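You operate a simulated robot arm through the tools that you are given. There is no shell and no other tool. Be economical: measure what you need, move in short steps, check, and stop when the job is done.

You run a simulated two-armed robot. Do the job below in one go: nothing can be reset, and whatever is moved stays where it is left.

JOB
Measure the red profile from the wooden tray and file it in the bay for its length.
Fine: on the measuring rail, with the display switched on; slide the blue stop back to 600 mm afterwards.

It is judged by the outcome, as a careful person would: the job done as asked, and still so three seconds after it is handed in. It fails if anything else is knocked over, pushed out of place, dropped, spilled or broken.

ROBOT AND FRAMES
Two 7-joint arms with two-finger parallel grippers on one trunk, on a base that drives. Base frame: it is fixed to the floor where the robot stands at the start and does not move with it; the origin is under the middle of the robot, x ahead of it, y to its left, z up; the surface under the hand at the start is at about z = 832. Readings come in mm, degrees, newtons and seconds.
The left shoulder is at the start at [57, 198, 1128], the right one opposite. With the tool pointing down near the work surface each hand reaches from about 280 to 720 mm from the robot's upright axis, wherever it stands, measured 20 degrees to its own side. Places, roughly: bed of the measuring rail [500, -200, 800]; black display [900, 0, 900]; green display button [800, 0, 900]; large blue stop [300, -400, 900]; orange pin [-500, -1250, 1000]; orange profile [0, -1250, 750]; teal profile [-250, -1500, 750]. Payload 1.57 kg a hand.
The tool frame of a hand sits at the grasp point between the pads (the TCP): z along the fingers, y along the line on which they close. The tips reach 30 mm beyond it. The gripper opens to 110 mm. The fingers are 24 mm wide and 12 mm thick; the gripper's body (48 by 112 mm) begins 78 mm behind the TCP.
Orientation is told as [roll, pitch, yaw] about the base's x, y, z axes, in that order, counted from this pose: with the fingers straight down and closing along the base's y, the tool's x points along the base's -x, its y along +y and its z along -z.

CONTROLS
- The arms move only by the tool play_rows. It takes "left_commands", "right_commands" or both (then of equal length, played together; a hand with none holds still); each is one flat list of numbers, 7 for each row, row after row: the shift along the base's x, y, z in mm, then the turn, a rotation vector about the base's x, y, z in degrees, then the opening, from 0 (shut) to 1 (fully open). In form: [x, y, z, wx, wy, wz, hand, x, y, z, wx, wy, wz, hand, ...]. A call has 1 to 12 rows; each row is the pose to reach, as a shift and turn from the pose commanded when the call began. Rows are played at 5 a second. More than 50 mm and 8.6 degrees between two rows, or a gripper value outside its range, and nothing of the call is played. A pose out of reach is approached as far as the arm can. The call stops where the force on the tool passes 40 N (or 10 N more than at its start, if that is more) or the arm is blocked; 0.2 s more then pass. Each finger travels about 72 mm/s and halts on what it meets, pressing with about 26 N; the grip force reading is that of the motor and also rises with nothing between the fingers. The clock runs only during rows and for 0.2 s after the last one: add rows that repeat a pose to give the fingers time. The reply holds the time, the measured pose of the TCP, the force on the tool along the base axes, the opening and the grip force, in the units named above and with some noise, with the torque about the TCP (base axes, N m) and any sound that the robot's microphone picked up.
- Cameras (640 x 400 px; columns grow to the right, rows downward): "scene" is now at [90.8, -10.6, 1697.5]; the picture's right is [-0.19, -0.98, 0.00], its down [-0.86, 0.16, -0.48] and it looks along [0.48, -0.09, -0.88] (base axes); focal length 248 px, centre (320, 200). "left" rides on the left gripper at [70, -16, -141] in its tool frame; the picture's right is [0.23, 0.97, 0.00], its down [-0.86, 0.20, -0.48] and it looks along [-0.47, 0.11, 0.88] (tool axes); focal length 222 px, centre (320, 200). "right" rides on the right gripper at [70, 16, -141] in its tool frame; the picture's right is [-0.23, 0.97, 0.00], its down [-0.86, -0.20, -0.48] and it looks along [-0.47, -0.11, 0.88] (tool axes); focal length 222 px, centre (320, 200). There is no depth. A picture from a camera that has moved, and an enlarged one, comes with that camera's place and axes in the base frame and with its lens.
- capture(camera): a new picture of that camera. It takes no simulated time.
- slide_trunk(by): slides the trunk up (or, below 0, down) by that many mm; the arms and the scene camera ride with it, the base frame stays. It gives what a move gives, with no picture.
- drive_base(legs): drives the robot by 1 to 6 legs, each [ahead, left, turn to the left] in mm, mm and degrees, along the robot's own axes; the way and the turn of a leg run together, so that a leg with both is an arc; at most 1500 mm and 180 degrees a leg. The arms and the cameras ride along, it lands a little off, and it stops where it bumps. It gives what a move gives.
- turn_head(pan, tilt): turns the head with the scene camera to pan (to the left, within 86 degrees either way) and tilt (down, from -29 to 69), counted from straight ahead of the robot. It gives what a move gives.
- close_up(camera, box): a new picture of the part [left, top, right, bottom] of that camera's present view, enlarged. It takes no simulated time.
- job_done(): hands the job in; it is judged then, once.

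Go step by step. Nothing tells you exact positions but the pictures and the camera data: compare them with the known pose of the tool, close in by small moves and look again before you grip or let go. The budget is 120 turns and 88 pictures, counting those below and the enlarged ones. Unless the task says otherwise, let go and move clear before handing in, and close with one line.

The tools are called after "Emit:" as name(argument=value, ...) on one line, values as JSON. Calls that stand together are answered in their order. play_rows: Moves the arms, as the interface text tells. Its arguments: {"type":"object","properties":{"left_commands":{"type":"array","items":{"type":"number"}},"right_commands":{"type":"array","items":{"type":"number"}}},"required":[]} The other tools are called the same way: slide_trunk (by) slides the trunk up or down; drive_base (legs) drives the base; turn_head (pan, tilt) turns the head that bears the scene camera; capture (camera) takes a picture; close_up (camera, box) takes an enlarged picture of a part of a camera's view; job_done () hands the job in.

At the start:

```text
clock: 0.0
left_tcp_pos: [307.5, 2.8, 1209.9]
left_ee_rot: [0.0, -0.2, 0.1]
left_force: [0.3, 0.3, -0.2]
left_moment: [0.04, -0.03, 0.0]
left_grip_width: 110.1
left_finger_force: 0.0
right_tcp_pos: [344.0, -355.8, 1159.0]
right_ee_rot: [0.6, 1.0, 0.0]
right_force: [-0.2, -0.3, 0.4]
right_moment: [0.04, 0.03, -0.04]
right_grip_width: 109.8
right_finger_force: 0.0
trunk travel left (down, up): [-725.0, 265.0]
robot x, y, heading: [0.8, -2.0, -0.3]
head pan, tilt: [-10.8, 61.2]
```

scene: 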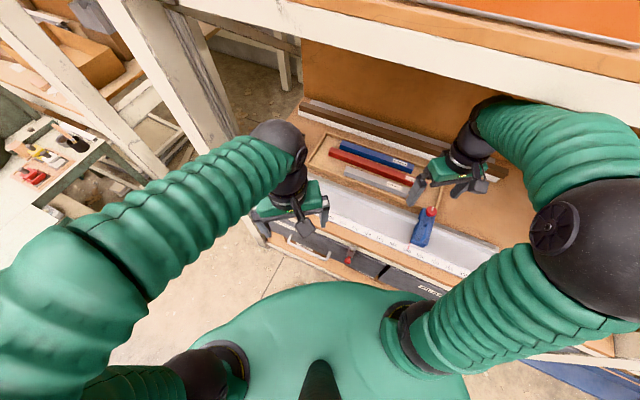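
right: 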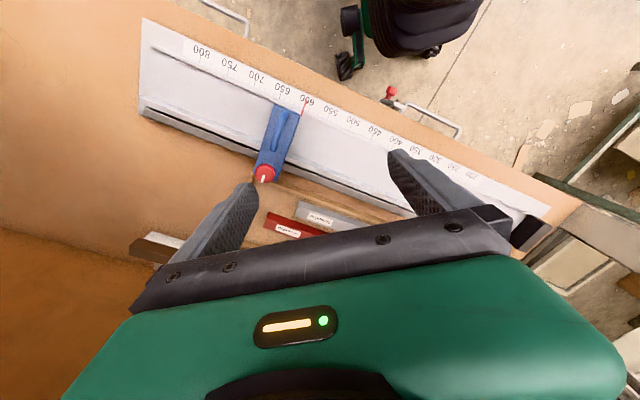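
left: 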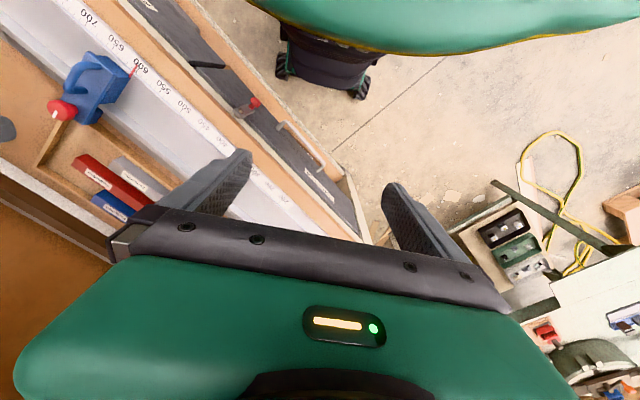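

I see the measuring rail with a blue stop in front, and behind it a wooden tray with blue, red and grey profiles. I'll look around for the display, its button, and the filing bays.

Emit:
turn_head(pan=0, tilt=35)

Emit:
capture(camera="scene")

Emit:
turn_head(pan=-70, tilt=35)

Emit:
capture(camera="scene")

```text
clock: 0.9
left_tcp_pos: [307.6, 2.5, 1210.1]
left_ee_rot: [0.0, -0.3, 0.0]
left_force: [0.2, 0.1, 0.0]
left_moment: [0.04, -0.03, 0.01]
left_grip_width: 110.0
left_finger_force: 0.0
right_tcp_pos: [343.1, -355.2, 1158.5]
right_ee_rot: [0.9, 1.3, -0.1]
right_force: [0.2, 0.4, 0.3]
right_moment: [0.01, 0.0, -0.02]
right_grip_width: 110.0
right_finger_force: 0.1
trunk travel left (down, up): [-725.0, 265.0]
robot x, y, heading: [-4.0, 0.1, 0.2]
head pan, tilt: [0.0, 35.0]
```

```text
84 pictures are left
camera scene: at [114.8, 1.5, 1734.0], right [0.0, -1.0, 0.0], down [-0.57, 0.0, -0.82], along [0.82, 0.0, -0.57], focal length 248 px, centre (320, 200)
```

scene: 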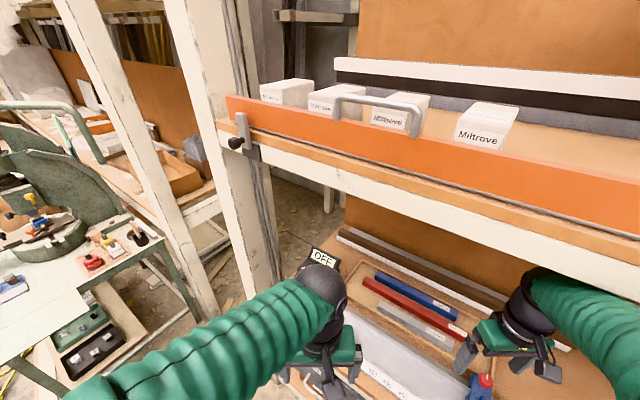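

```text
clock: 2.3
left_tcp_pos: [307.9, 2.0, 1210.9]
left_ee_rot: [0.0, -0.2, -0.1]
left_force: [-0.7, 0.2, 0.3]
left_moment: [-0.04, -0.01, -0.01]
left_grip_width: 110.3
left_finger_force: 0.1
right_tcp_pos: [342.8, -354.9, 1159.4]
right_ee_rot: [0.8, 1.3, 0.1]
right_force: [-0.2, 0.0, 0.1]
right_moment: [0.01, -0.02, 0.0]
right_grip_width: 110.1
right_finger_force: 0.0
trunk travel left (down, up): [-725.0, 265.0]
robot x, y, heading: [0.4, 2.5, 0.1]
head pan, tilt: [-70.0, 35.0]
```

```text
83 pictures are left
camera scene: at [56.8, -81.1, 1733.9], right [-0.94, -0.34, 0.0], down [-0.19, 0.54, -0.82], along [0.28, -0.77, -0.57], focal length 248 px, centre (320, 200)
```

scene: 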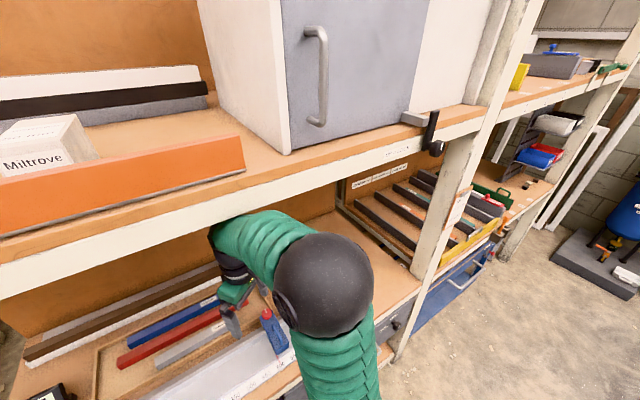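

The display (OFF) is at the rail's left end; filing bays are in the next rack section to the right. I'll zoom in on both.

Emit:
close_up(camera="scene", box=[330, 140, 530, 265])

Emit:
turn_head(pan=0, tilt=50)

Emit:
close_up(camera="scene", box=[260, 120, 580, 320])

```text
3.20 times, centred on (430, 202) of scene
camera zoom: at [56.8, -81.1, 1733.9], right [-0.94, -0.34, 0.0], down [-0.19, 0.54, -0.82], along [0.28, -0.77, -0.57], focal length 793 px, centre (-32, 192)
```

zoom: 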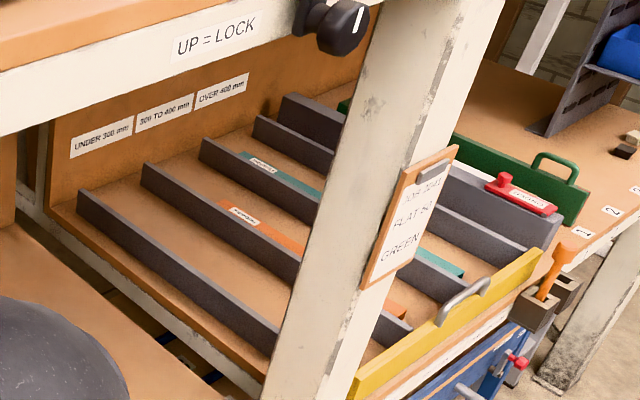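

```text
clock: 3.7
left_tcp_pos: [307.7, 2.9, 1210.4]
left_ee_rot: [0.0, -0.2, -0.1]
left_force: [-0.1, 0.8, 0.3]
left_moment: [-0.01, -0.03, 0.01]
left_grip_width: 109.9
left_finger_force: 0.1
right_tcp_pos: [342.4, -353.8, 1158.7]
right_ee_rot: [0.7, 1.4, 0.0]
right_force: [-0.6, 0.1, 0.2]
right_moment: [0.02, -0.01, 0.01]
right_grip_width: 110.2
right_finger_force: 0.1
trunk travel left (down, up): [-725.0, 265.0]
robot x, y, heading: [0.7, -0.4, 0.2]
head pan, tilt: [0.0, 50.0]
```

```text
2.00 times, centred on (420, 220) of scene
camera zoom: at [103.6, 1.7, 1712.2], right [0.0, -1.0, 0.0], down [-0.76, 0.0, -0.65], along [0.65, 0.0, -0.76], focal length 496 px, centre (120, 160)
```

zoom: 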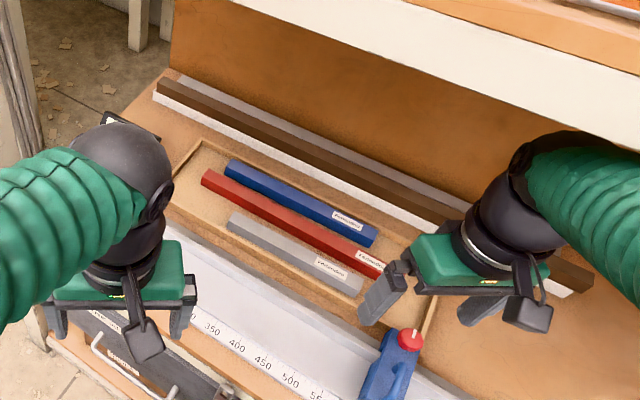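

The rack line is skewed about 36° from the robot's heading. I'll turn the robot to square up with the rack, then look again.

Emit:
drive_base(legs=[[-60, 0, 0], [0, 0, -36]])

Emit:
turn_head(pan=0, tilt=50)

Emit:
capture(camera="scene")

Emit:
capture(camera="right")

```text
clock: 6.4
left_tcp_pos: [192.9, -180.8, 1209.4]
left_ee_rot: [0.0, 0.0, -36.1]
left_force: [0.2, 0.4, -0.3]
left_moment: [0.01, 0.01, 0.0]
left_grip_width: 109.9
left_finger_force: 0.0
right_tcp_pos: [12.9, -492.1, 1159.3]
right_ee_rot: [0.6, 1.3, -35.9]
right_force: [0.3, 0.0, 0.0]
right_moment: [-0.05, 0.02, 0.01]
right_grip_width: 110.2
right_finger_force: 0.0
trunk travel left (down, up): [-725.0, 265.0]
robot x, y, heading: [-57.7, -0.0, -35.7]
head pan, tilt: [0.0, 50.0]
```

```text
clock: 7.0
left_tcp_pos: [191.4, -181.7, 1210.1]
left_ee_rot: [0.0, 0.0, -36.0]
left_force: [-0.5, 0.4, -0.2]
left_moment: [0.03, -0.04, 0.0]
left_grip_width: 109.8
left_finger_force: 0.0
right_tcp_pos: [11.6, -493.4, 1159.4]
right_ee_rot: [0.7, 1.3, -35.9]
right_force: [-0.5, 0.7, 0.5]
right_moment: [0.01, 0.01, 0.0]
right_grip_width: 109.8
right_finger_force: 0.0
trunk travel left (down, up): [-725.0, 265.0]
robot x, y, heading: [-57.2, 2.0, -35.7]
head pan, tilt: [0.0, 50.0]
```

```text
80 pictures are left
camera scene: at [27.8, -64.6, 1712.3], right [-0.59, -0.81, 0.0], down [-0.62, 0.45, -0.64], along [0.52, -0.38, -0.77], focal length 248 px, centre (320, 200)
```

scene: 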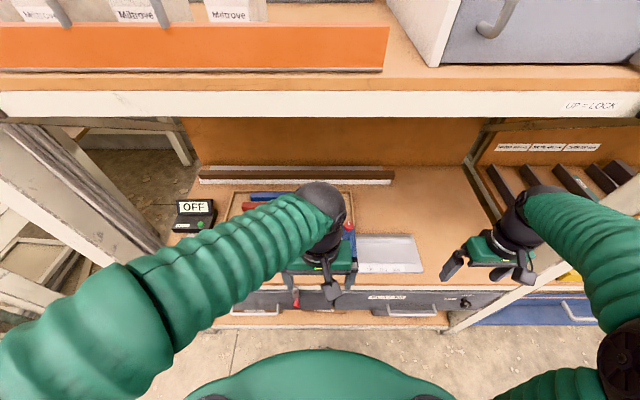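

```text
79 pictures are left
camera right: at [-33.6, -443.5, 1301.4], right [0.76, 0.66, 0.01], down [0.58, -0.67, 0.46], along [0.3, -0.34, -0.89], focal length 222 px, centre (320, 200)
```

right: 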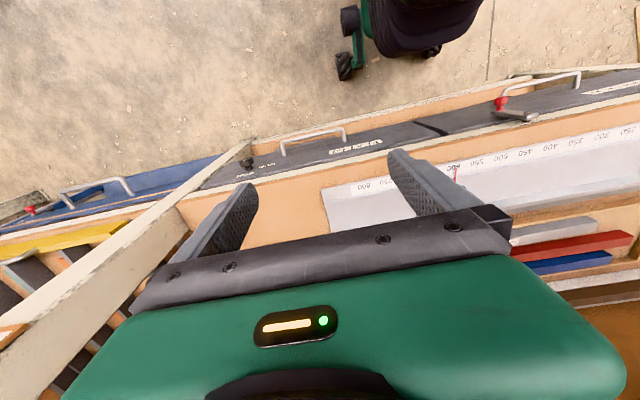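

I'm square to the rack now. I'll view the rail and tray through the left wrist camera.

Emit:
capture(camera="left")

Emit:
close_up(camera="scene", box=[160, 150, 480, 350])

```text
78 pictures are left
camera left: at [126.9, -154.8, 1352.6], right [0.39, 0.92, 0.0], down [0.81, -0.34, 0.48], along [0.44, -0.18, -0.88], focal length 222 px, centre (320, 200)
```

left: 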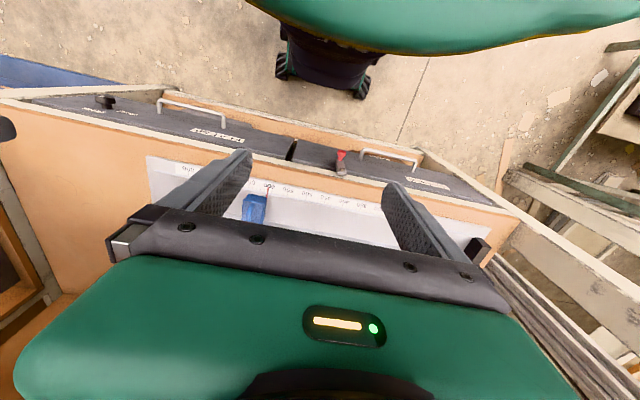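

```text
2.00 times, centred on (320, 250) of scene
camera zoom: at [27.8, -64.6, 1712.3], right [-0.59, -0.81, 0.0], down [-0.62, 0.45, -0.64], along [0.52, -0.38, -0.77], focal length 496 px, centre (320, 100)
```

zoom: 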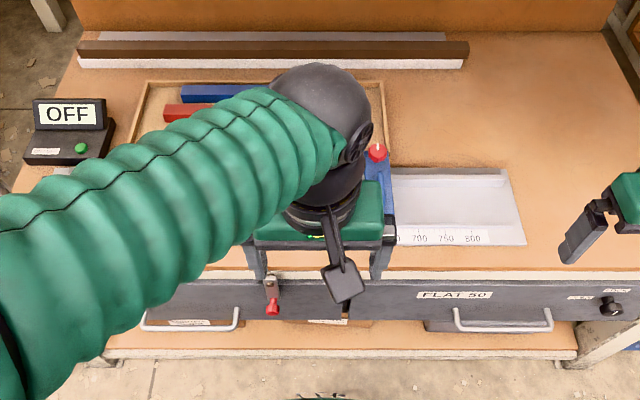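

Left arm blocks the view, so I'll shift it left, then drive ahead 140 mm to bring the button, tray and rail within reach.

Emit:
drive_base(legs=[[140, 0, 0]])

Emit:
play_rows(left_commands=[14, 20, 0, 0, 0, 0, 1, 29, 41, 0, 0, 0, 0, 1, 58, 81, 0, 0, 0, 0, 1, 88, 122, 0, 0, 0, 0, 1, 117, 162, 0, 0, 0, 0, 1])

Emit:
capture(camera="scene")

Emit:
capture(camera="left")

```text
clock: 8.3
left_tcp_pos: [301.7, -263.1, 1210.1]
left_ee_rot: [0.1, -0.1, -36.1]
left_force: [-0.4, 0.4, -0.3]
left_moment: [0.0, 0.0, -0.01]
left_grip_width: 109.7
left_finger_force: 0.1
right_tcp_pos: [122.1, -574.6, 1159.6]
right_ee_rot: [0.8, 1.1, -36.0]
right_force: [0.6, 0.0, 0.2]
right_moment: [0.02, -0.02, 0.01]
right_grip_width: 109.8
right_finger_force: 0.1
trunk travel left (down, up): [-725.0, 265.0]
robot x, y, heading: [52.6, -81.7, -35.9]
head pan, tilt: [0.0, 50.0]
```

```text
refused: row 4 steps farther than a row can; nothing moved
```

```text
76 pictures are left
camera scene: at [137.1, -144.3, 1712.6], right [-0.59, -0.81, 0.0], down [-0.62, 0.45, -0.64], along [0.52, -0.38, -0.77], focal length 248 px, centre (320, 200)
```

scene: 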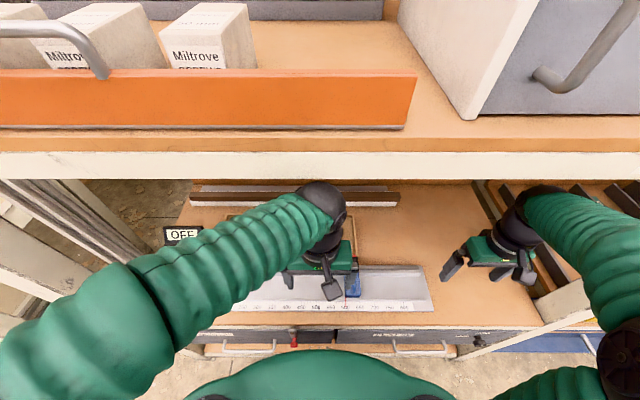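

```text
75 pictures are left
camera left: at [237.0, -235.5, 1353.2], right [0.39, 0.92, 0.0], down [0.81, -0.34, 0.48], along [0.44, -0.19, -0.88], focal length 222 px, centre (320, 200)
```

left: 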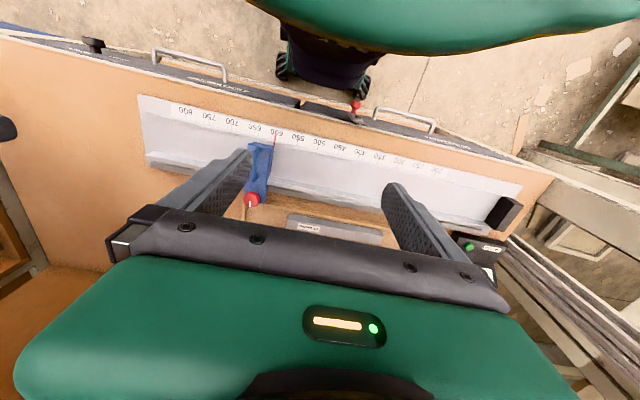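

Rail is clear: hairline at 600, black zero block at the left end near the display. I move the left hand left to view the stop, tray and button.

Emit:
play_rows(left_commands=[28, 38.8, 0, 0, 0, 0, 1, 56, 77.6, 0, 0, 0, 0, 1, 84, 116.4, 0, 0, 0, 0, 1, 112, 155.2, 0, 0, 0, 0, 1, 140, 194, 0, 0, 0, 0, 1, 168, 232.8, 0, 0, 0, 0, 1])

Emit:
capture(camera="scene")

Emit:
capture(camera="left")

```text
clock: 9.7
left_tcp_pos: [476.7, -29.6, 1208.2]
left_ee_rot: [-0.1, 0.1, -36.1]
left_force: [-0.4, -0.8, -0.2]
left_moment: [0.0, 0.05, -0.04]
left_grip_width: 110.1
left_finger_force: 0.1
right_tcp_pos: [128.0, -574.5, 1157.4]
right_ee_rot: [0.6, 1.4, -35.9]
right_force: [0.1, 0.8, -0.5]
right_moment: [-0.03, 0.01, 0.03]
right_grip_width: 109.7
right_finger_force: 0.0
trunk travel left (down, up): [-725.0, 265.0]
robot x, y, heading: [55.1, -79.6, -36.0]
head pan, tilt: [0.0, 50.0]
```

```text
74 pictures are left
camera scene: at [143.6, -144.0, 1712.2], right [-0.59, -0.81, 0.0], down [-0.62, 0.45, -0.64], along [0.52, -0.38, -0.77], focal length 248 px, centre (320, 200)
```

scene: 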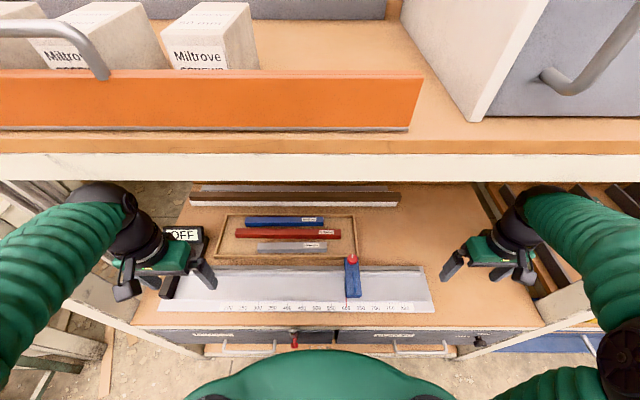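

```text
73 pictures are left
camera left: at [410.8, -1.2, 1351.5], right [0.39, 0.92, 0.0], down [0.81, -0.34, 0.48], along [0.44, -0.19, -0.88], focal length 222 px, centre (320, 200)
```

left: 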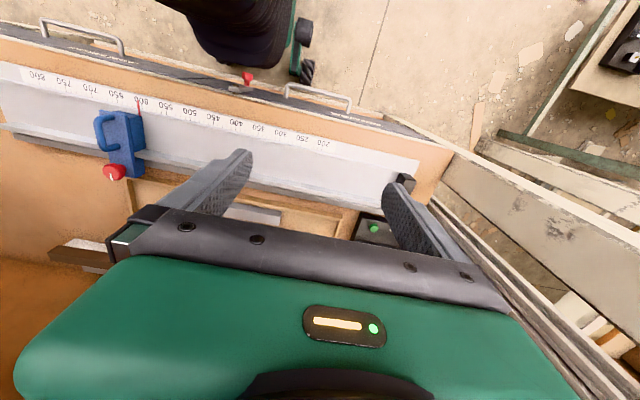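

Clear view of rail, tray and stop now; I'll enlarge it.

Emit:
close_up(camera="scene", box=[150, 180, 310, 320])

Emit:
close_up(camera="scene", box=[290, 190, 450, 330])

Emit:
close_up(camera="left", box=[40, 60, 220, 200])

```text
2.86 times, centred on (230, 250) of scene
camera zoom: at [143.6, -144.0, 1712.2], right [-0.59, -0.81, 0.0], down [-0.62, 0.45, -0.64], along [0.52, -0.38, -0.77], focal length 708 px, centre (577, 57)
```

zoom: 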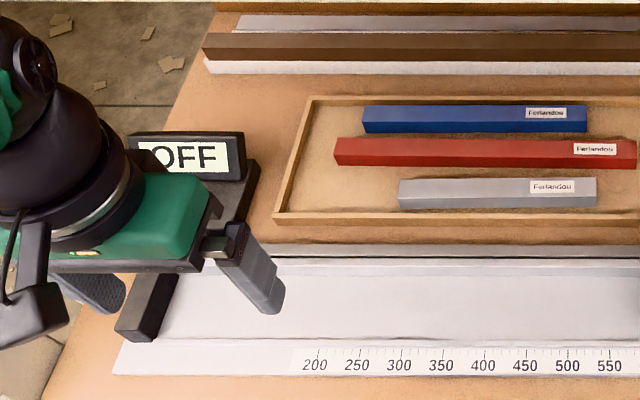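

```text
2.86 times, centred on (370, 260) of scene
camera zoom: at [143.6, -144.0, 1712.2], right [-0.59, -0.81, 0.0], down [-0.62, 0.45, -0.64], along [0.52, -0.38, -0.77], focal length 708 px, centre (177, 29)
```

zoom: 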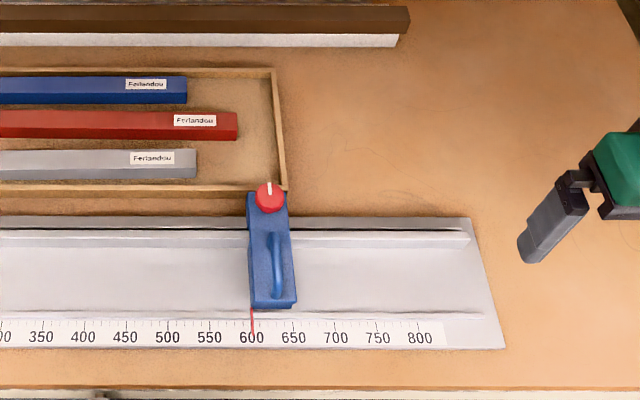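

```text
2.86 times, centred on (130, 130) of left
camera zoom: at [410.8, -1.2, 1351.5], right [0.39, 0.92, 0.0], down [0.81, -0.34, 0.48], along [0.44, -0.19, -0.88], focal length 635 px, centre (863, 400)
```

zoom: 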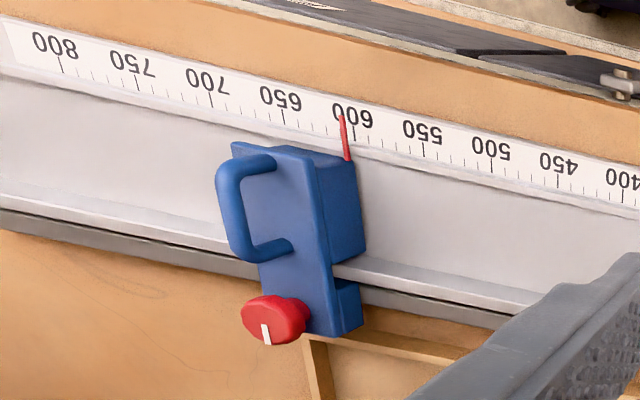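

The stop rides on the rear fence with a handle and a red knob; the red profile lies mid-tray. First I'll switch the display on: left hand closed, moving above the green button.

Emit:
play_rows(left_commands=[39.4, 3, -12, 0, 0, 0, 0.8, 78.8, 6, -25, 0, 0, 0, 0.6, 118, 9, -50, 0, 0, 0, 0.4, 158, 12, -80, 0, 0, 0, 0.2, 197, 15, -110, 0, 0, 0, 0, 236, 18, -140, 0, 0, 0, 0, 266, 21, -170, 0, 0, 0, 0, 290, 23, -190, 0, 0, 0, 0])

Emit:
capture(camera="left")

Emit:
capture(camera="scene")

```text
clock: 11.5
left_tcp_pos: [761.6, -9.8, 1019.8]
left_ee_rot: [0.1, 0.0, -36.0]
left_force: [0.1, -1.4, 0.3]
left_moment: [-0.02, 0.02, -0.01]
left_grip_width: 0.0
left_finger_force: 21.5
right_tcp_pos: [121.5, -576.4, 1158.6]
right_ee_rot: [0.8, 1.3, -36.0]
right_force: [0.1, 0.3, 0.4]
right_moment: [0.02, -0.02, 0.03]
right_grip_width: 110.3
right_finger_force: 0.1
trunk travel left (down, up): [-725.0, 265.0]
robot x, y, heading: [51.8, -83.8, -35.9]
head pan, tilt: [0.0, 50.0]
```

```text
69 pictures are left
camera left: at [695.3, 17.7, 1163.0], right [0.39, 0.92, 0.0], down [0.81, -0.34, 0.48], along [0.44, -0.18, -0.88], focal length 222 px, centre (320, 200)
```

left: 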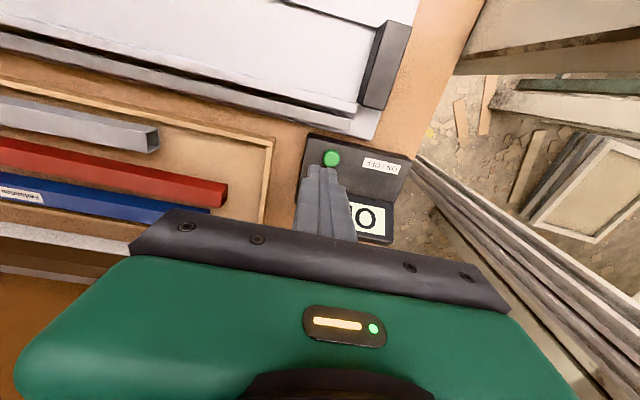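

```text
68 pictures are left
camera scene: at [138.1, -146.3, 1712.5], right [-0.59, -0.81, 0.0], down [-0.62, 0.45, -0.64], along [0.52, -0.38, -0.77], focal length 248 px, centre (320, 200)
```

scene: 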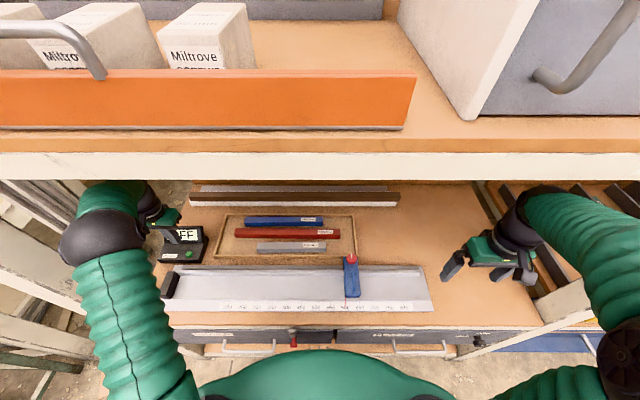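

Display box and button clearly visible; button at about base (790, -3, ~860). I'll centre above it and come down slowly.

Emit:
play_rows(left_commands=[15, 3, -30, 0, 0, 0, 0, 30, 7, -60, 0, 0, 0, 0, 30, 7, -90, 0, 0, 0, 0])

Emit:
capture(camera="left")

```text
clock: 12.3
left_tcp_pos: [795.9, -0.4, 927.7]
left_ee_rot: [0.0, 0.1, -35.9]
left_force: [-0.7, -0.7, -0.4]
left_moment: [0.02, 0.03, 0.03]
left_grip_width: 0.1
left_finger_force: 21.5
right_tcp_pos: [126.7, -575.2, 1159.2]
right_ee_rot: [0.7, 1.4, -35.9]
right_force: [0.8, -0.7, 0.1]
right_moment: [0.02, 0.0, 0.0]
right_grip_width: 110.1
right_finger_force: 0.0
trunk travel left (down, up): [-725.0, 265.0]
robot x, y, heading: [52.9, -83.0, -35.9]
head pan, tilt: [0.0, 50.0]
```

```text
67 pictures are left
camera left: at [730.3, 26.5, 1071.2], right [0.39, 0.92, 0.0], down [0.81, -0.34, 0.48], along [0.44, -0.18, -0.88], focal length 222 px, centre (320, 200)
```

left: 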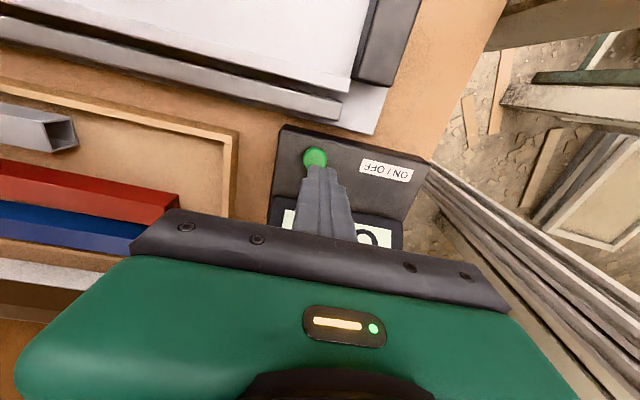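

Nearly centred; small correction and slow descent until contact.

Emit:
play_rows(left_commands=[-6, -2, -10, 0, 0, 0, 0, -6, -2, -20, 0, 0, 0, 0, -6, -2, -26, 0, 0, 0, 0, -6, -2, -30, 0, 0, 0, 0, -6, -2, -33, 0, 0, 0, 0, -6, -2, -36, 0, 0, 0, 0])

Emit:
close_up(camera="scene", box=[130, 210, 290, 310])

```text
clock: 13.7
left_tcp_pos: [789.0, -1.6, 893.1]
left_ee_rot: [0.0, 0.0, -35.9]
left_force: [0.2, -0.2, 0.0]
left_moment: [0.01, -0.01, 0.0]
left_grip_width: 0.1
left_finger_force: 21.6
right_tcp_pos: [125.7, -575.3, 1159.6]
right_ee_rot: [0.6, 1.3, -36.0]
right_force: [0.6, -0.1, 0.0]
right_moment: [-0.03, 0.03, 0.04]
right_grip_width: 109.7
right_finger_force: 0.1
trunk travel left (down, up): [-725.0, 265.0]
robot x, y, heading: [51.2, -81.0, -35.9]
head pan, tilt: [0.0, 50.0]
```

```text
4.00 times, centred on (210, 260) of scene
camera zoom: at [144.2, -145.0, 1712.2], right [-0.59, -0.81, 0.0], down [-0.62, 0.45, -0.64], along [0.52, -0.38, -0.77], focal length 991 px, centre (760, -40)
```

zoom: 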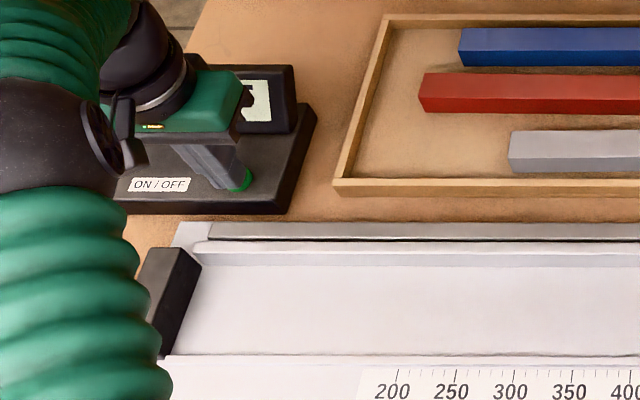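

Right over the button, not yet in contact. Continuing down in 2 mm steps.

Emit:
play_rows(left_commands=[0, 0, -2, 0, 0, 0, 0, 0, 0, -4, 0, 0, 0, 0, 0, 0, -6, 0, 0, 0, 0, 0, 0, -8, 0, 0, 0, 0])

Emit:
close_up(camera="scene", box=[130, 210, 290, 310])

```text
clock: 14.7
left_tcp_pos: [787.5, -1.7, 887.2]
left_ee_rot: [0.1, -0.1, -36.0]
left_force: [2.3, 1.9, 6.8]
left_moment: [0.03, -0.07, -0.01]
left_grip_width: 0.0
left_finger_force: 21.5
right_tcp_pos: [124.1, -574.1, 1159.9]
right_ee_rot: [0.7, 1.2, -36.0]
right_force: [0.0, 0.2, 0.3]
right_moment: [0.0, -0.02, 0.0]
right_grip_width: 110.3
right_finger_force: 0.0
trunk travel left (down, up): [-725.0, 265.0]
robot x, y, heading: [49.0, -79.9, -35.9]
head pan, tilt: [0.0, 50.0]
heard: click
```

```text
4.00 times, centred on (210, 260) of scene
camera zoom: at [141.4, -145.1, 1712.5], right [-0.59, -0.81, 0.0], down [-0.62, 0.45, -0.64], along [0.52, -0.38, -0.77], focal length 991 px, centre (760, -40)
```

zoom: 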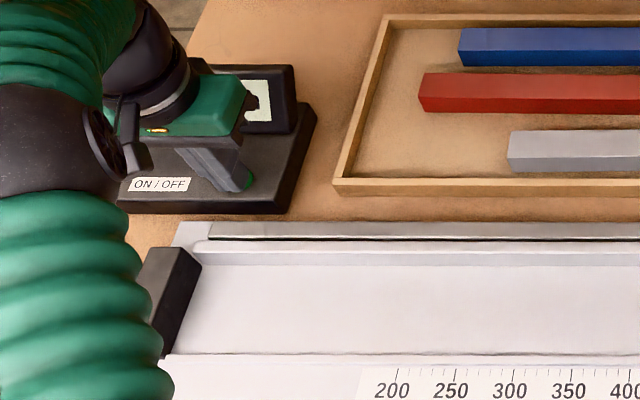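

Click heard. I'll raise, check the display, and travel over to the red profile while turning the wrist.

Emit:
play_rows(left_commands=[0, 0, 48, 0, 0, 0, 0, 0, 0, 96, 0, 0, 0, 0, 0, 0, 140, 0, 0, 0, 0, -14, -40, 140, 0, 0, 8.5, 0.2, -28, -80, 140, 0, 0, 17, 0.4, -41, -119, 140, 0, 0, 25.5, 0.6, -55, -158, 140, 0, 0, 34, 0.6, -69, -198, 140, 0, 0, 42.5, 0.6, -83, -237, 140, 0, 0, 51, 0.6, -97, -277, 140, 0, 0, 59.5, 0.6, -110, -316, 140, 0, 0, 68, 0.6, -124, -356, 140, 0, 0, 76.5, 0.6])

Emit:
capture(camera="scene")

Emit:
capture(camera="left")

```text
clock: 17.3
left_tcp_pos: [663.4, -362.2, 1025.6]
left_ee_rot: [0.1, -0.2, 40.6]
left_force: [0.0, -0.3, 1.1]
left_moment: [-0.01, -0.01, 0.01]
left_grip_width: 66.1
left_finger_force: 0.1
right_tcp_pos: [123.8, -577.7, 1158.0]
right_ee_rot: [0.8, 1.3, -35.8]
right_force: [-0.1, 0.5, 0.8]
right_moment: [0.03, 0.0, 0.02]
right_grip_width: 110.0
right_finger_force: 0.0
trunk travel left (down, up): [-725.0, 265.0]
robot x, y, heading: [49.1, -83.5, -36.1]
head pan, tilt: [0.0, 50.0]
```

```text
64 pictures are left
camera scene: at [142.1, -149.9, 1712.1], right [-0.59, -0.81, 0.0], down [-0.62, 0.45, -0.64], along [0.52, -0.37, -0.77], focal length 248 px, centre (320, 200)
```

scene: 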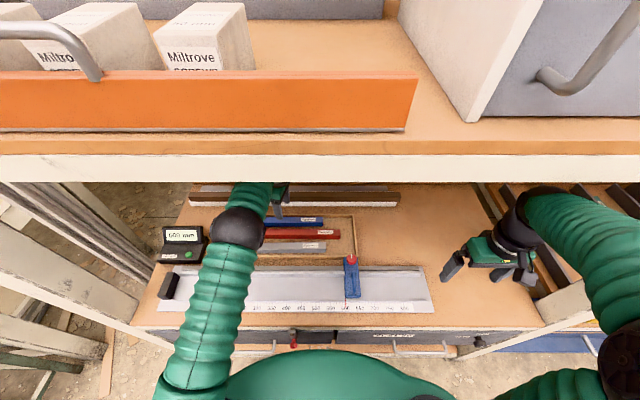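

```text
63 pictures are left
camera left: at [621.5, -421.5, 1167.1], right [-0.81, 0.59, 0.0], down [0.52, 0.71, 0.48], along [0.28, 0.39, -0.88], focal length 222 px, centre (320, 200)
```

left: 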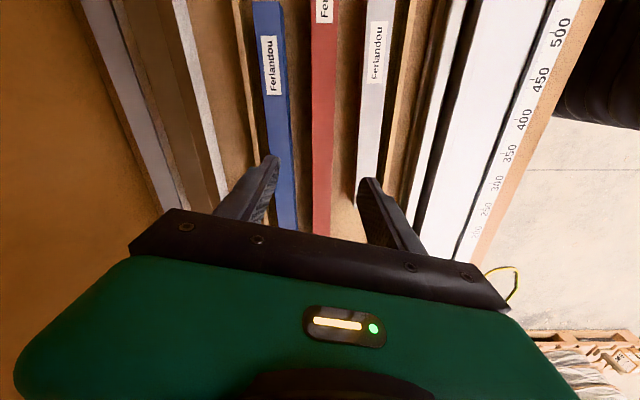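

Display reads 600 mm. Gripper is over the red profile; I finish the turn, narrow the opening to ~48 mm and lower part way.

Emit:
play_rows(left_commands=[0, 0, -20, 0, 0, 7, 0.5, -1, 1, -50, 0, 0, 13.5, 0.44, -2, 1, -90, 0, 0, 13.5, 0.44, -2, 1, -90, 0, 0, 13.5, 0.44])

Emit:
capture(camera="left")

```text
clock: 18.3
left_tcp_pos: [661.5, -357.8, 936.1]
left_ee_rot: [-0.1, -0.1, 54.1]
left_force: [-1.1, -0.6, 0.5]
left_moment: [-0.02, 0.02, -0.01]
left_grip_width: 48.1
left_finger_force: 0.1
right_tcp_pos: [124.3, -574.6, 1158.8]
right_ee_rot: [0.7, 1.3, -35.9]
right_force: [0.2, -0.2, 0.5]
right_moment: [0.02, -0.01, -0.01]
right_grip_width: 110.0
right_finger_force: 0.1
trunk travel left (down, up): [-725.0, 265.0]
robot x, y, heading: [50.2, -80.8, -35.8]
head pan, tilt: [0.0, 50.0]
```

```text
62 pictures are left
camera left: at [634.3, -425.5, 1079.3], right [-0.92, 0.39, 0.0], down [0.34, 0.81, 0.48], along [0.19, 0.44, -0.88], focal length 222 px, centre (320, 200)
```

left: 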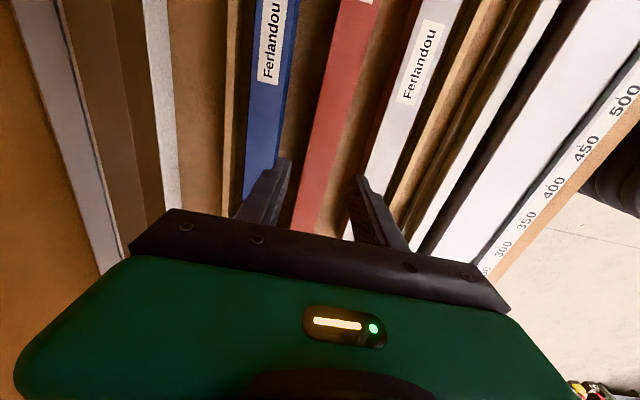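

Alignment with the red profile is good (centre within 1 mm, ~8 mm clearance to blue and grey). Descending to grasp depth.

Emit:
play_rows(left_commands=[0, 0, -25, 0, 0, 0, 0.44, 0, 0, -45, 0, 0, 0, 0.44, 0, 0, -56, 0, 0, 0, 0.44])

Emit:
capture(camera="left")

Emit:
close_up(camera="scene", box=[200, 180, 380, 300])

```text
clock: 19.1
left_tcp_pos: [662.4, -359.2, 878.5]
left_ee_rot: [0.1, 0.0, 54.0]
left_force: [0.7, 0.1, -0.5]
left_moment: [0.04, 0.01, 0.01]
left_grip_width: 48.2
left_finger_force: 0.1
right_tcp_pos: [123.7, -576.4, 1158.3]
right_ee_rot: [0.7, 1.3, -35.9]
right_force: [-0.1, 0.3, -0.9]
right_moment: [0.0, 0.0, -0.02]
right_grip_width: 109.9
right_finger_force: 0.0
trunk travel left (down, up): [-725.0, 265.0]
robot x, y, heading: [50.8, -81.3, -36.1]
head pan, tilt: [0.0, 50.0]
```

```text
61 pictures are left
camera left: at [634.5, -425.6, 1022.6], right [-0.92, 0.39, 0.0], down [0.34, 0.81, 0.48], along [0.19, 0.44, -0.88], focal length 222 px, centre (320, 200)
```

left: 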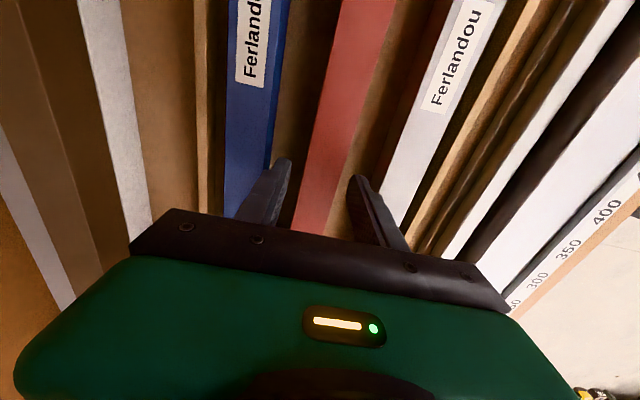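

```text
3.33 times, centred on (290, 240) of scene
camera zoom: at [142.5, -147.4, 1712.2], right [-0.59, -0.81, 0.0], down [-0.62, 0.45, -0.64], along [0.52, -0.38, -0.77], focal length 826 px, centre (420, 67)
```

zoom: 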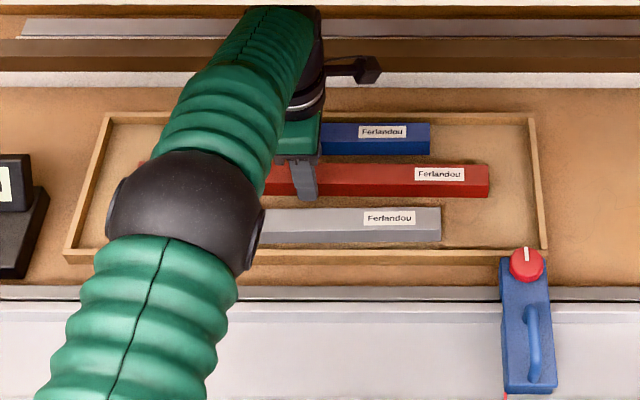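

Fingers straddle the red profile. Closing, then a small test lift.

Emit:
play_rows(left_commands=[0, 0, 0, 0, 0, 0, 0.1, 0, 0, 0, 0, 0, 0, 0.1, 0, 0, 0, 0, 0, 0, 0.1, 0, 0, 10, 0, 0, 0, 0.1, 0, 0, 20, 0, 0, 0, 0.1, 0, 0, 40, 0, 0, 0, 0.1])

Emit:
capture(camera="scene")

```text
clock: 20.5
left_tcp_pos: [661.3, -360.4, 920.2]
left_ee_rot: [0.2, -0.1, 54.0]
left_force: [-0.8, -0.6, -1.9]
left_moment: [0.0, -0.02, 0.02]
left_grip_width: 29.6
left_finger_force: 26.2
right_tcp_pos: [124.9, -576.4, 1158.8]
right_ee_rot: [0.7, 1.3, -36.0]
right_force: [-0.1, 0.1, -0.6]
right_moment: [0.0, -0.03, 0.01]
right_grip_width: 110.1
right_finger_force: 0.1
trunk travel left (down, up): [-725.0, 265.0]
robot x, y, heading: [55.2, -85.0, -35.9]
head pan, tilt: [0.0, 50.0]
```

```text
59 pictures are left
camera scene: at [142.5, -147.7, 1712.1], right [-0.59, -0.81, 0.0], down [-0.62, 0.45, -0.64], along [0.52, -0.38, -0.77], focal length 248 px, centre (320, 200)
```

scene: 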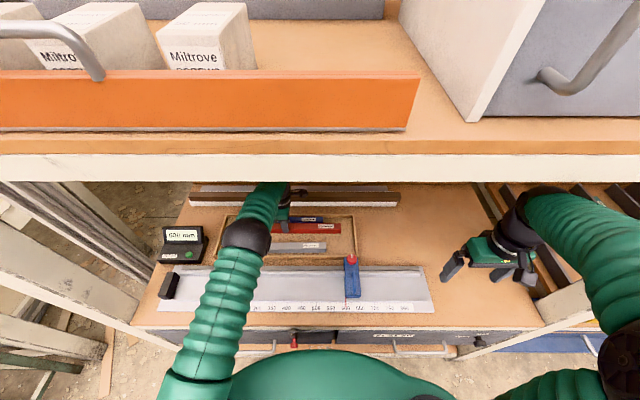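

Gripped (30 mm wide). I lift and carry it clear of the stop, then over the rail bed.

Emit:
play_rows(left_commands=[0, 0, 30, 0, 0, 0, 0.1, 12, 16, 60, 0, 0, 0, 0.1, 23, 32, 60, 0, 0, 0, 0.1, -11.5, 57, 60, 0, 0, 0, 0.1, -46, 82, 60, 0, 0, 0, 0.1, -80.5, 107, 60, 0, 0, 0, 0.1, -115, 132, 60, 0, 0, 0, 0.1, -149, 157, 60, 0, 0, 0, 0.1, -128, 186, 60, 0, 0, 0, 0.1, -107, 215, 60, 0, 0, 0, 0.1, -87, 243, 60, 0, 0, 0, 0.1])

Emit:
capture(camera="scene")

Emit:
capture(camera="left")

```text
clock: 22.9
left_tcp_pos: [575.9, -113.6, 978.6]
left_ee_rot: [-0.1, 0.1, 54.0]
left_force: [0.2, -0.1, -2.1]
left_moment: [-0.01, -0.01, 0.01]
left_grip_width: 29.2
left_finger_force: 25.8
right_tcp_pos: [126.0, -572.9, 1160.1]
right_ee_rot: [0.6, 1.2, -35.9]
right_force: [0.2, 0.4, -0.4]
right_moment: [-0.03, -0.01, 0.02]
right_grip_width: 109.8
right_finger_force: 0.0
trunk travel left (down, up): [-725.0, 265.0]
robot x, y, heading: [52.7, -84.0, -36.3]
head pan, tilt: [0.0, 50.0]
```

```text
58 pictures are left
camera scene: at [143.5, -143.2, 1712.3], right [-0.59, -0.81, 0.0], down [-0.62, 0.45, -0.64], along [0.52, -0.38, -0.77], focal length 248 px, centre (320, 200)
```

scene: 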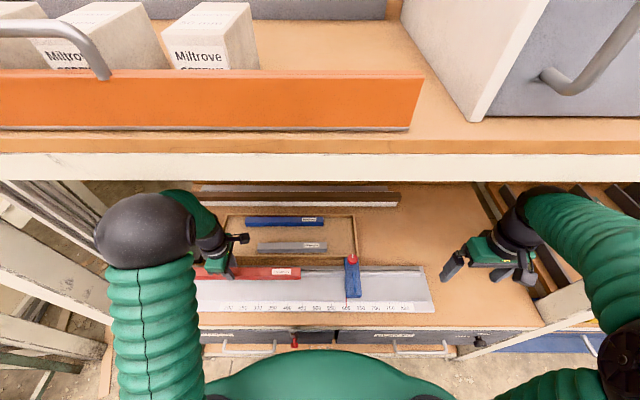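

```text
57 pictures are left
camera left: at [548.5, -178.7, 1121.5], right [-0.92, 0.39, 0.0], down [0.34, 0.81, 0.48], along [0.19, 0.44, -0.88], focal length 222 px, centre (320, 200)
```

left: 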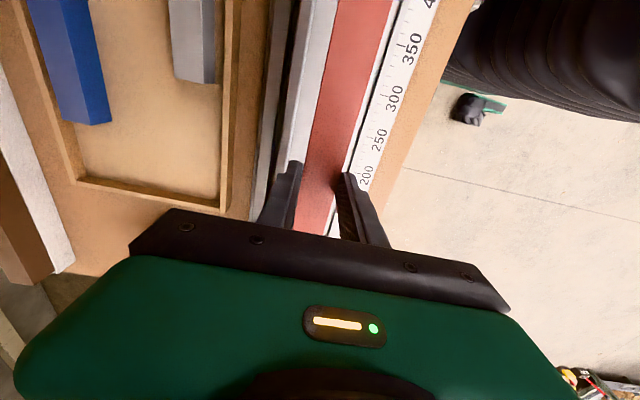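

Profile hangs over the bed, left end short of the zero block. Lowering toward the bed.

Emit:
play_rows(left_commands=[0, 0, -30, 0, 0, 0, 0.1, 0, 0, -60, 0, 0, 0, 0.1, 0, 0, -82, 0, 0, 0, 0.1, 0, 0, -82, 0, 0, 0, 0.1])

Emit:
capture(camera="left")

Emit:
close_up(camera="scene", box=[150, 220, 360, 330])

```text
clock: 23.9
left_tcp_pos: [574.6, -114.5, 897.5]
left_ee_rot: [0.1, 0.0, 54.0]
left_force: [0.3, 0.6, -1.9]
left_moment: [0.02, 0.04, 0.04]
left_grip_width: 29.4
left_finger_force: 26.0
right_tcp_pos: [125.6, -574.9, 1157.9]
right_ee_rot: [0.7, 1.2, -35.9]
right_force: [0.7, -0.4, 0.3]
right_moment: [-0.01, -0.01, -0.04]
right_grip_width: 109.8
right_finger_force: 0.0
trunk travel left (down, up): [-725.0, 265.0]
robot x, y, heading: [55.8, -80.8, -35.9]
head pan, tilt: [0.0, 50.0]
```

```text
56 pictures are left
camera left: at [547.2, -181.1, 1040.2], right [-0.92, 0.39, 0.0], down [0.34, 0.81, 0.48], along [0.19, 0.44, -0.88], focal length 222 px, centre (320, 200)
```

left: 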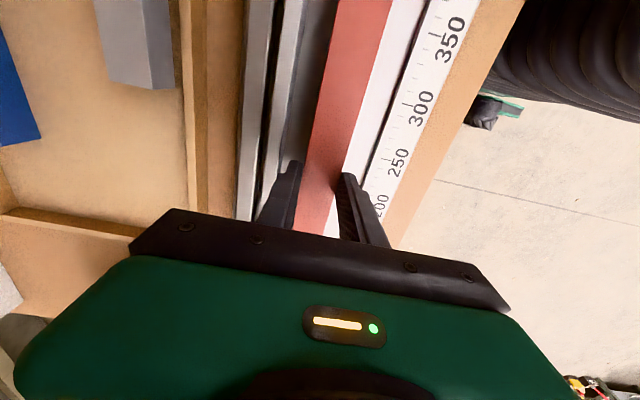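

```text
3.05 times, centred on (255, 275) of scene
camera zoom: at [143.1, -146.1, 1712.2], right [-0.59, -0.81, 0.0], down [-0.62, 0.45, -0.64], along [0.52, -0.38, -0.77], focal length 755 px, centre (518, -29)
```

zoom: 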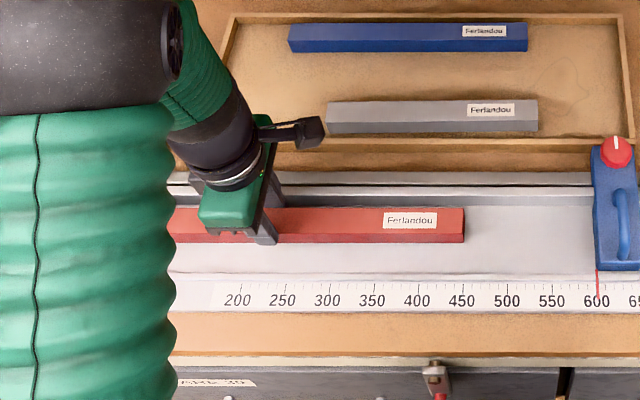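

Well inside the bed, right end near 450. Lowering the last few mm until it rests.

Emit:
play_rows(left_commands=[0, 0, -5, 0, 0, 0, 0.1, 0, 0, -9, 0, 0, 0, 0.1, 0, 0, -12, 0, 0, 0, 0.1, 0, 0, -15, 0, 0, 0, 0.1, 0, 0, -17, 0, 0, 0, 0.1])

```text
clock: 25.1
left_tcp_pos: [575.1, -113.8, 882.9]
left_ee_rot: [-0.3, -0.2, 54.1]
left_force: [1.6, 1.8, 20.5]
left_moment: [0.0, -0.04, 0.02]
left_grip_width: 29.5
left_finger_force: 26.0
right_tcp_pos: [122.9, -575.7, 1159.3]
right_ee_rot: [0.8, 1.2, -35.9]
right_force: [-0.3, 0.2, -0.1]
right_moment: [0.02, 0.01, 0.0]
right_grip_width: 110.1
right_finger_force: 0.0
trunk travel left (down, up): [-725.0, 265.0]
robot x, y, heading: [50.8, -79.8, -35.9]
head pan, tilt: [0.0, 50.0]
```

Resting on the bed. Easing pressure and sliding left toward the zero block.

Emit:
play_rows(left_commands=[0, 0, 2, 0, 0, 0, 0.1, 2.3, 3.2, 2, 0, 0, 0, 0.1, 4.7, 6.5, 2, 0, 0, 0, 0.1])

Emit:
play_rows(left_commands=[1.2, 1.6, 0, 0, 0, 0, 0.1, 2.3, 3.2, 0, 0, 0, 0, 0.1])

Emit:
capture(camera="scene")

```text
clock: 25.9
left_tcp_pos: [577.7, -109.4, 883.8]
left_ee_rot: [0.0, -0.2, 54.0]
left_force: [-1.3, -2.0, 5.3]
left_moment: [0.24, 0.0, -0.02]
left_grip_width: 29.5
left_finger_force: 26.0
right_tcp_pos: [122.9, -575.7, 1157.4]
right_ee_rot: [0.9, 1.2, -35.9]
right_force: [-0.9, -0.4, -1.0]
right_moment: [0.03, -0.01, 0.03]
right_grip_width: 109.9
right_finger_force: 0.0
trunk travel left (down, up): [-725.0, 265.0]
robot x, y, heading: [52.6, -80.7, -35.8]
head pan, tilt: [0.0, 50.0]
```

```text
clock: 26.5
left_tcp_pos: [580.6, -105.4, 883.0]
left_ee_rot: [0.1, -0.1, 54.0]
left_force: [-0.8, -3.0, 4.1]
left_moment: [0.04, -0.02, 0.01]
left_grip_width: 29.4
left_finger_force: 25.9
right_tcp_pos: [123.6, -574.4, 1158.4]
right_ee_rot: [0.7, 1.3, -36.0]
right_force: [-0.2, 0.4, 0.9]
right_moment: [0.0, 0.01, 0.04]
right_grip_width: 109.9
right_finger_force: 0.0
trunk travel left (down, up): [-725.0, 265.0]
robot x, y, heading: [53.1, -83.7, -35.9]
head pan, tilt: [0.0, 50.0]
```

```text
54 pictures are left
camera scene: at [141.2, -147.1, 1712.3], right [-0.59, -0.81, 0.0], down [-0.62, 0.45, -0.64], along [0.52, -0.38, -0.77], focal length 248 px, centre (320, 200)
```

scene: 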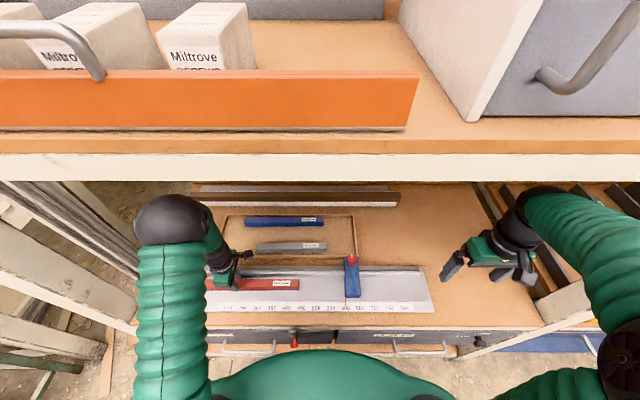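

Sliding with only friction so far. Continuing left in 2 mm steps until it meets the block.

Emit:
play_rows(left_commands=[1.2, 1.6, 0, 0, 0, 0, 0.1, 2.3, 3.2, 0, 0, 0, 0, 0.1])

Emit:
play_rows(left_commands=[1.2, 1.6, 0, 0, 0, 0, 0.1, 1.2, 1.6, 0, 0, 0, 0, 0.1])

Emit:
play_rows(left_commands=[1.2, 1.6, 0, 0, 0, 0, 0.1, 1.2, 1.6, 0, 0, 0, 0, 0.1])

```text
clock: 27.1
left_tcp_pos: [582.7, -102.5, 882.9]
left_ee_rot: [0.0, -0.1, 54.0]
left_force: [-0.8, -0.6, 2.5]
left_moment: [0.0, 0.02, 0.02]
left_grip_width: 29.8
left_finger_force: 25.9
right_tcp_pos: [124.2, -575.8, 1158.0]
right_ee_rot: [0.7, 1.2, -35.9]
right_force: [0.3, 0.2, 0.0]
right_moment: [-0.01, 0.0, -0.02]
right_grip_width: 110.0
right_finger_force: 0.1
trunk travel left (down, up): [-725.0, 265.0]
robot x, y, heading: [52.2, -83.1, -36.0]
head pan, tilt: [0.0, 50.0]
```

```text
clock: 27.7
left_tcp_pos: [583.7, -100.9, 883.3]
left_ee_rot: [0.1, -0.1, 54.0]
left_force: [-0.6, -1.3, 0.9]
left_moment: [0.06, -0.02, -0.02]
left_grip_width: 29.5
left_finger_force: 25.9
right_tcp_pos: [124.7, -575.1, 1158.2]
right_ee_rot: [0.7, 1.3, -35.9]
right_force: [0.1, -0.6, 0.5]
right_moment: [0.03, -0.01, 0.02]
right_grip_width: 110.1
right_finger_force: 0.1
trunk travel left (down, up): [-725.0, 265.0]
robot x, y, heading: [49.9, -79.3, -36.0]
head pan, tilt: [0.0, 50.0]
```

```text
clock: 28.3
left_tcp_pos: [586.7, -98.7, 883.4]
left_ee_rot: [0.0, 0.0, 54.0]
left_force: [-0.8, -1.5, 2.5]
left_moment: [-0.09, 0.07, 0.06]
left_grip_width: 29.3
left_finger_force: 26.3
right_tcp_pos: [124.8, -575.6, 1159.2]
right_ee_rot: [0.7, 1.3, -35.9]
right_force: [-0.3, -0.2, 0.4]
right_moment: [-0.01, 0.02, -0.03]
right_grip_width: 110.0
right_finger_force: 0.0
trunk travel left (down, up): [-725.0, 265.0]
robot x, y, heading: [54.3, -82.7, -35.8]
head pan, tilt: [0.0, 50.0]
```

Emit:
play_rows(left_commands=[1.2, 1.6, 0, 0, 0, 0, 0.1, 1.2, 1.6, 0, 0, 0, 0, 0.1])

Emit:
close_up(camera="scene", box=[150, 220, 360, 330])

```text
clock: 28.9
left_tcp_pos: [586.1, -100.1, 884.1]
left_ee_rot: [0.1, 0.0, 54.0]
left_force: [-5.2, -5.6, 1.5]
left_moment: [-0.53, 0.37, 0.03]
left_grip_width: 29.3
left_finger_force: 25.8
right_tcp_pos: [124.5, -577.4, 1157.9]
right_ee_rot: [0.8, 1.3, -35.9]
right_force: [0.0, 0.2, 0.2]
right_moment: [0.01, -0.01, 0.01]
right_grip_width: 109.9
right_finger_force: 0.1
trunk travel left (down, up): [-725.0, 265.0]
robot x, y, heading: [50.6, -82.2, -35.9]
head pan, tilt: [0.0, 50.0]
```

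```text
3.05 times, centred on (255, 275) of scene
camera zoom: at [140.3, -148.7, 1712.3], right [-0.59, -0.81, 0.0], down [-0.62, 0.45, -0.64], along [0.52, -0.38, -0.77], focal length 755 px, centre (518, -29)
```

zoom: 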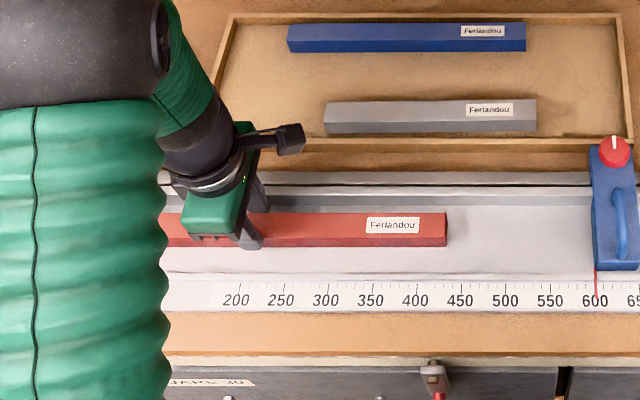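

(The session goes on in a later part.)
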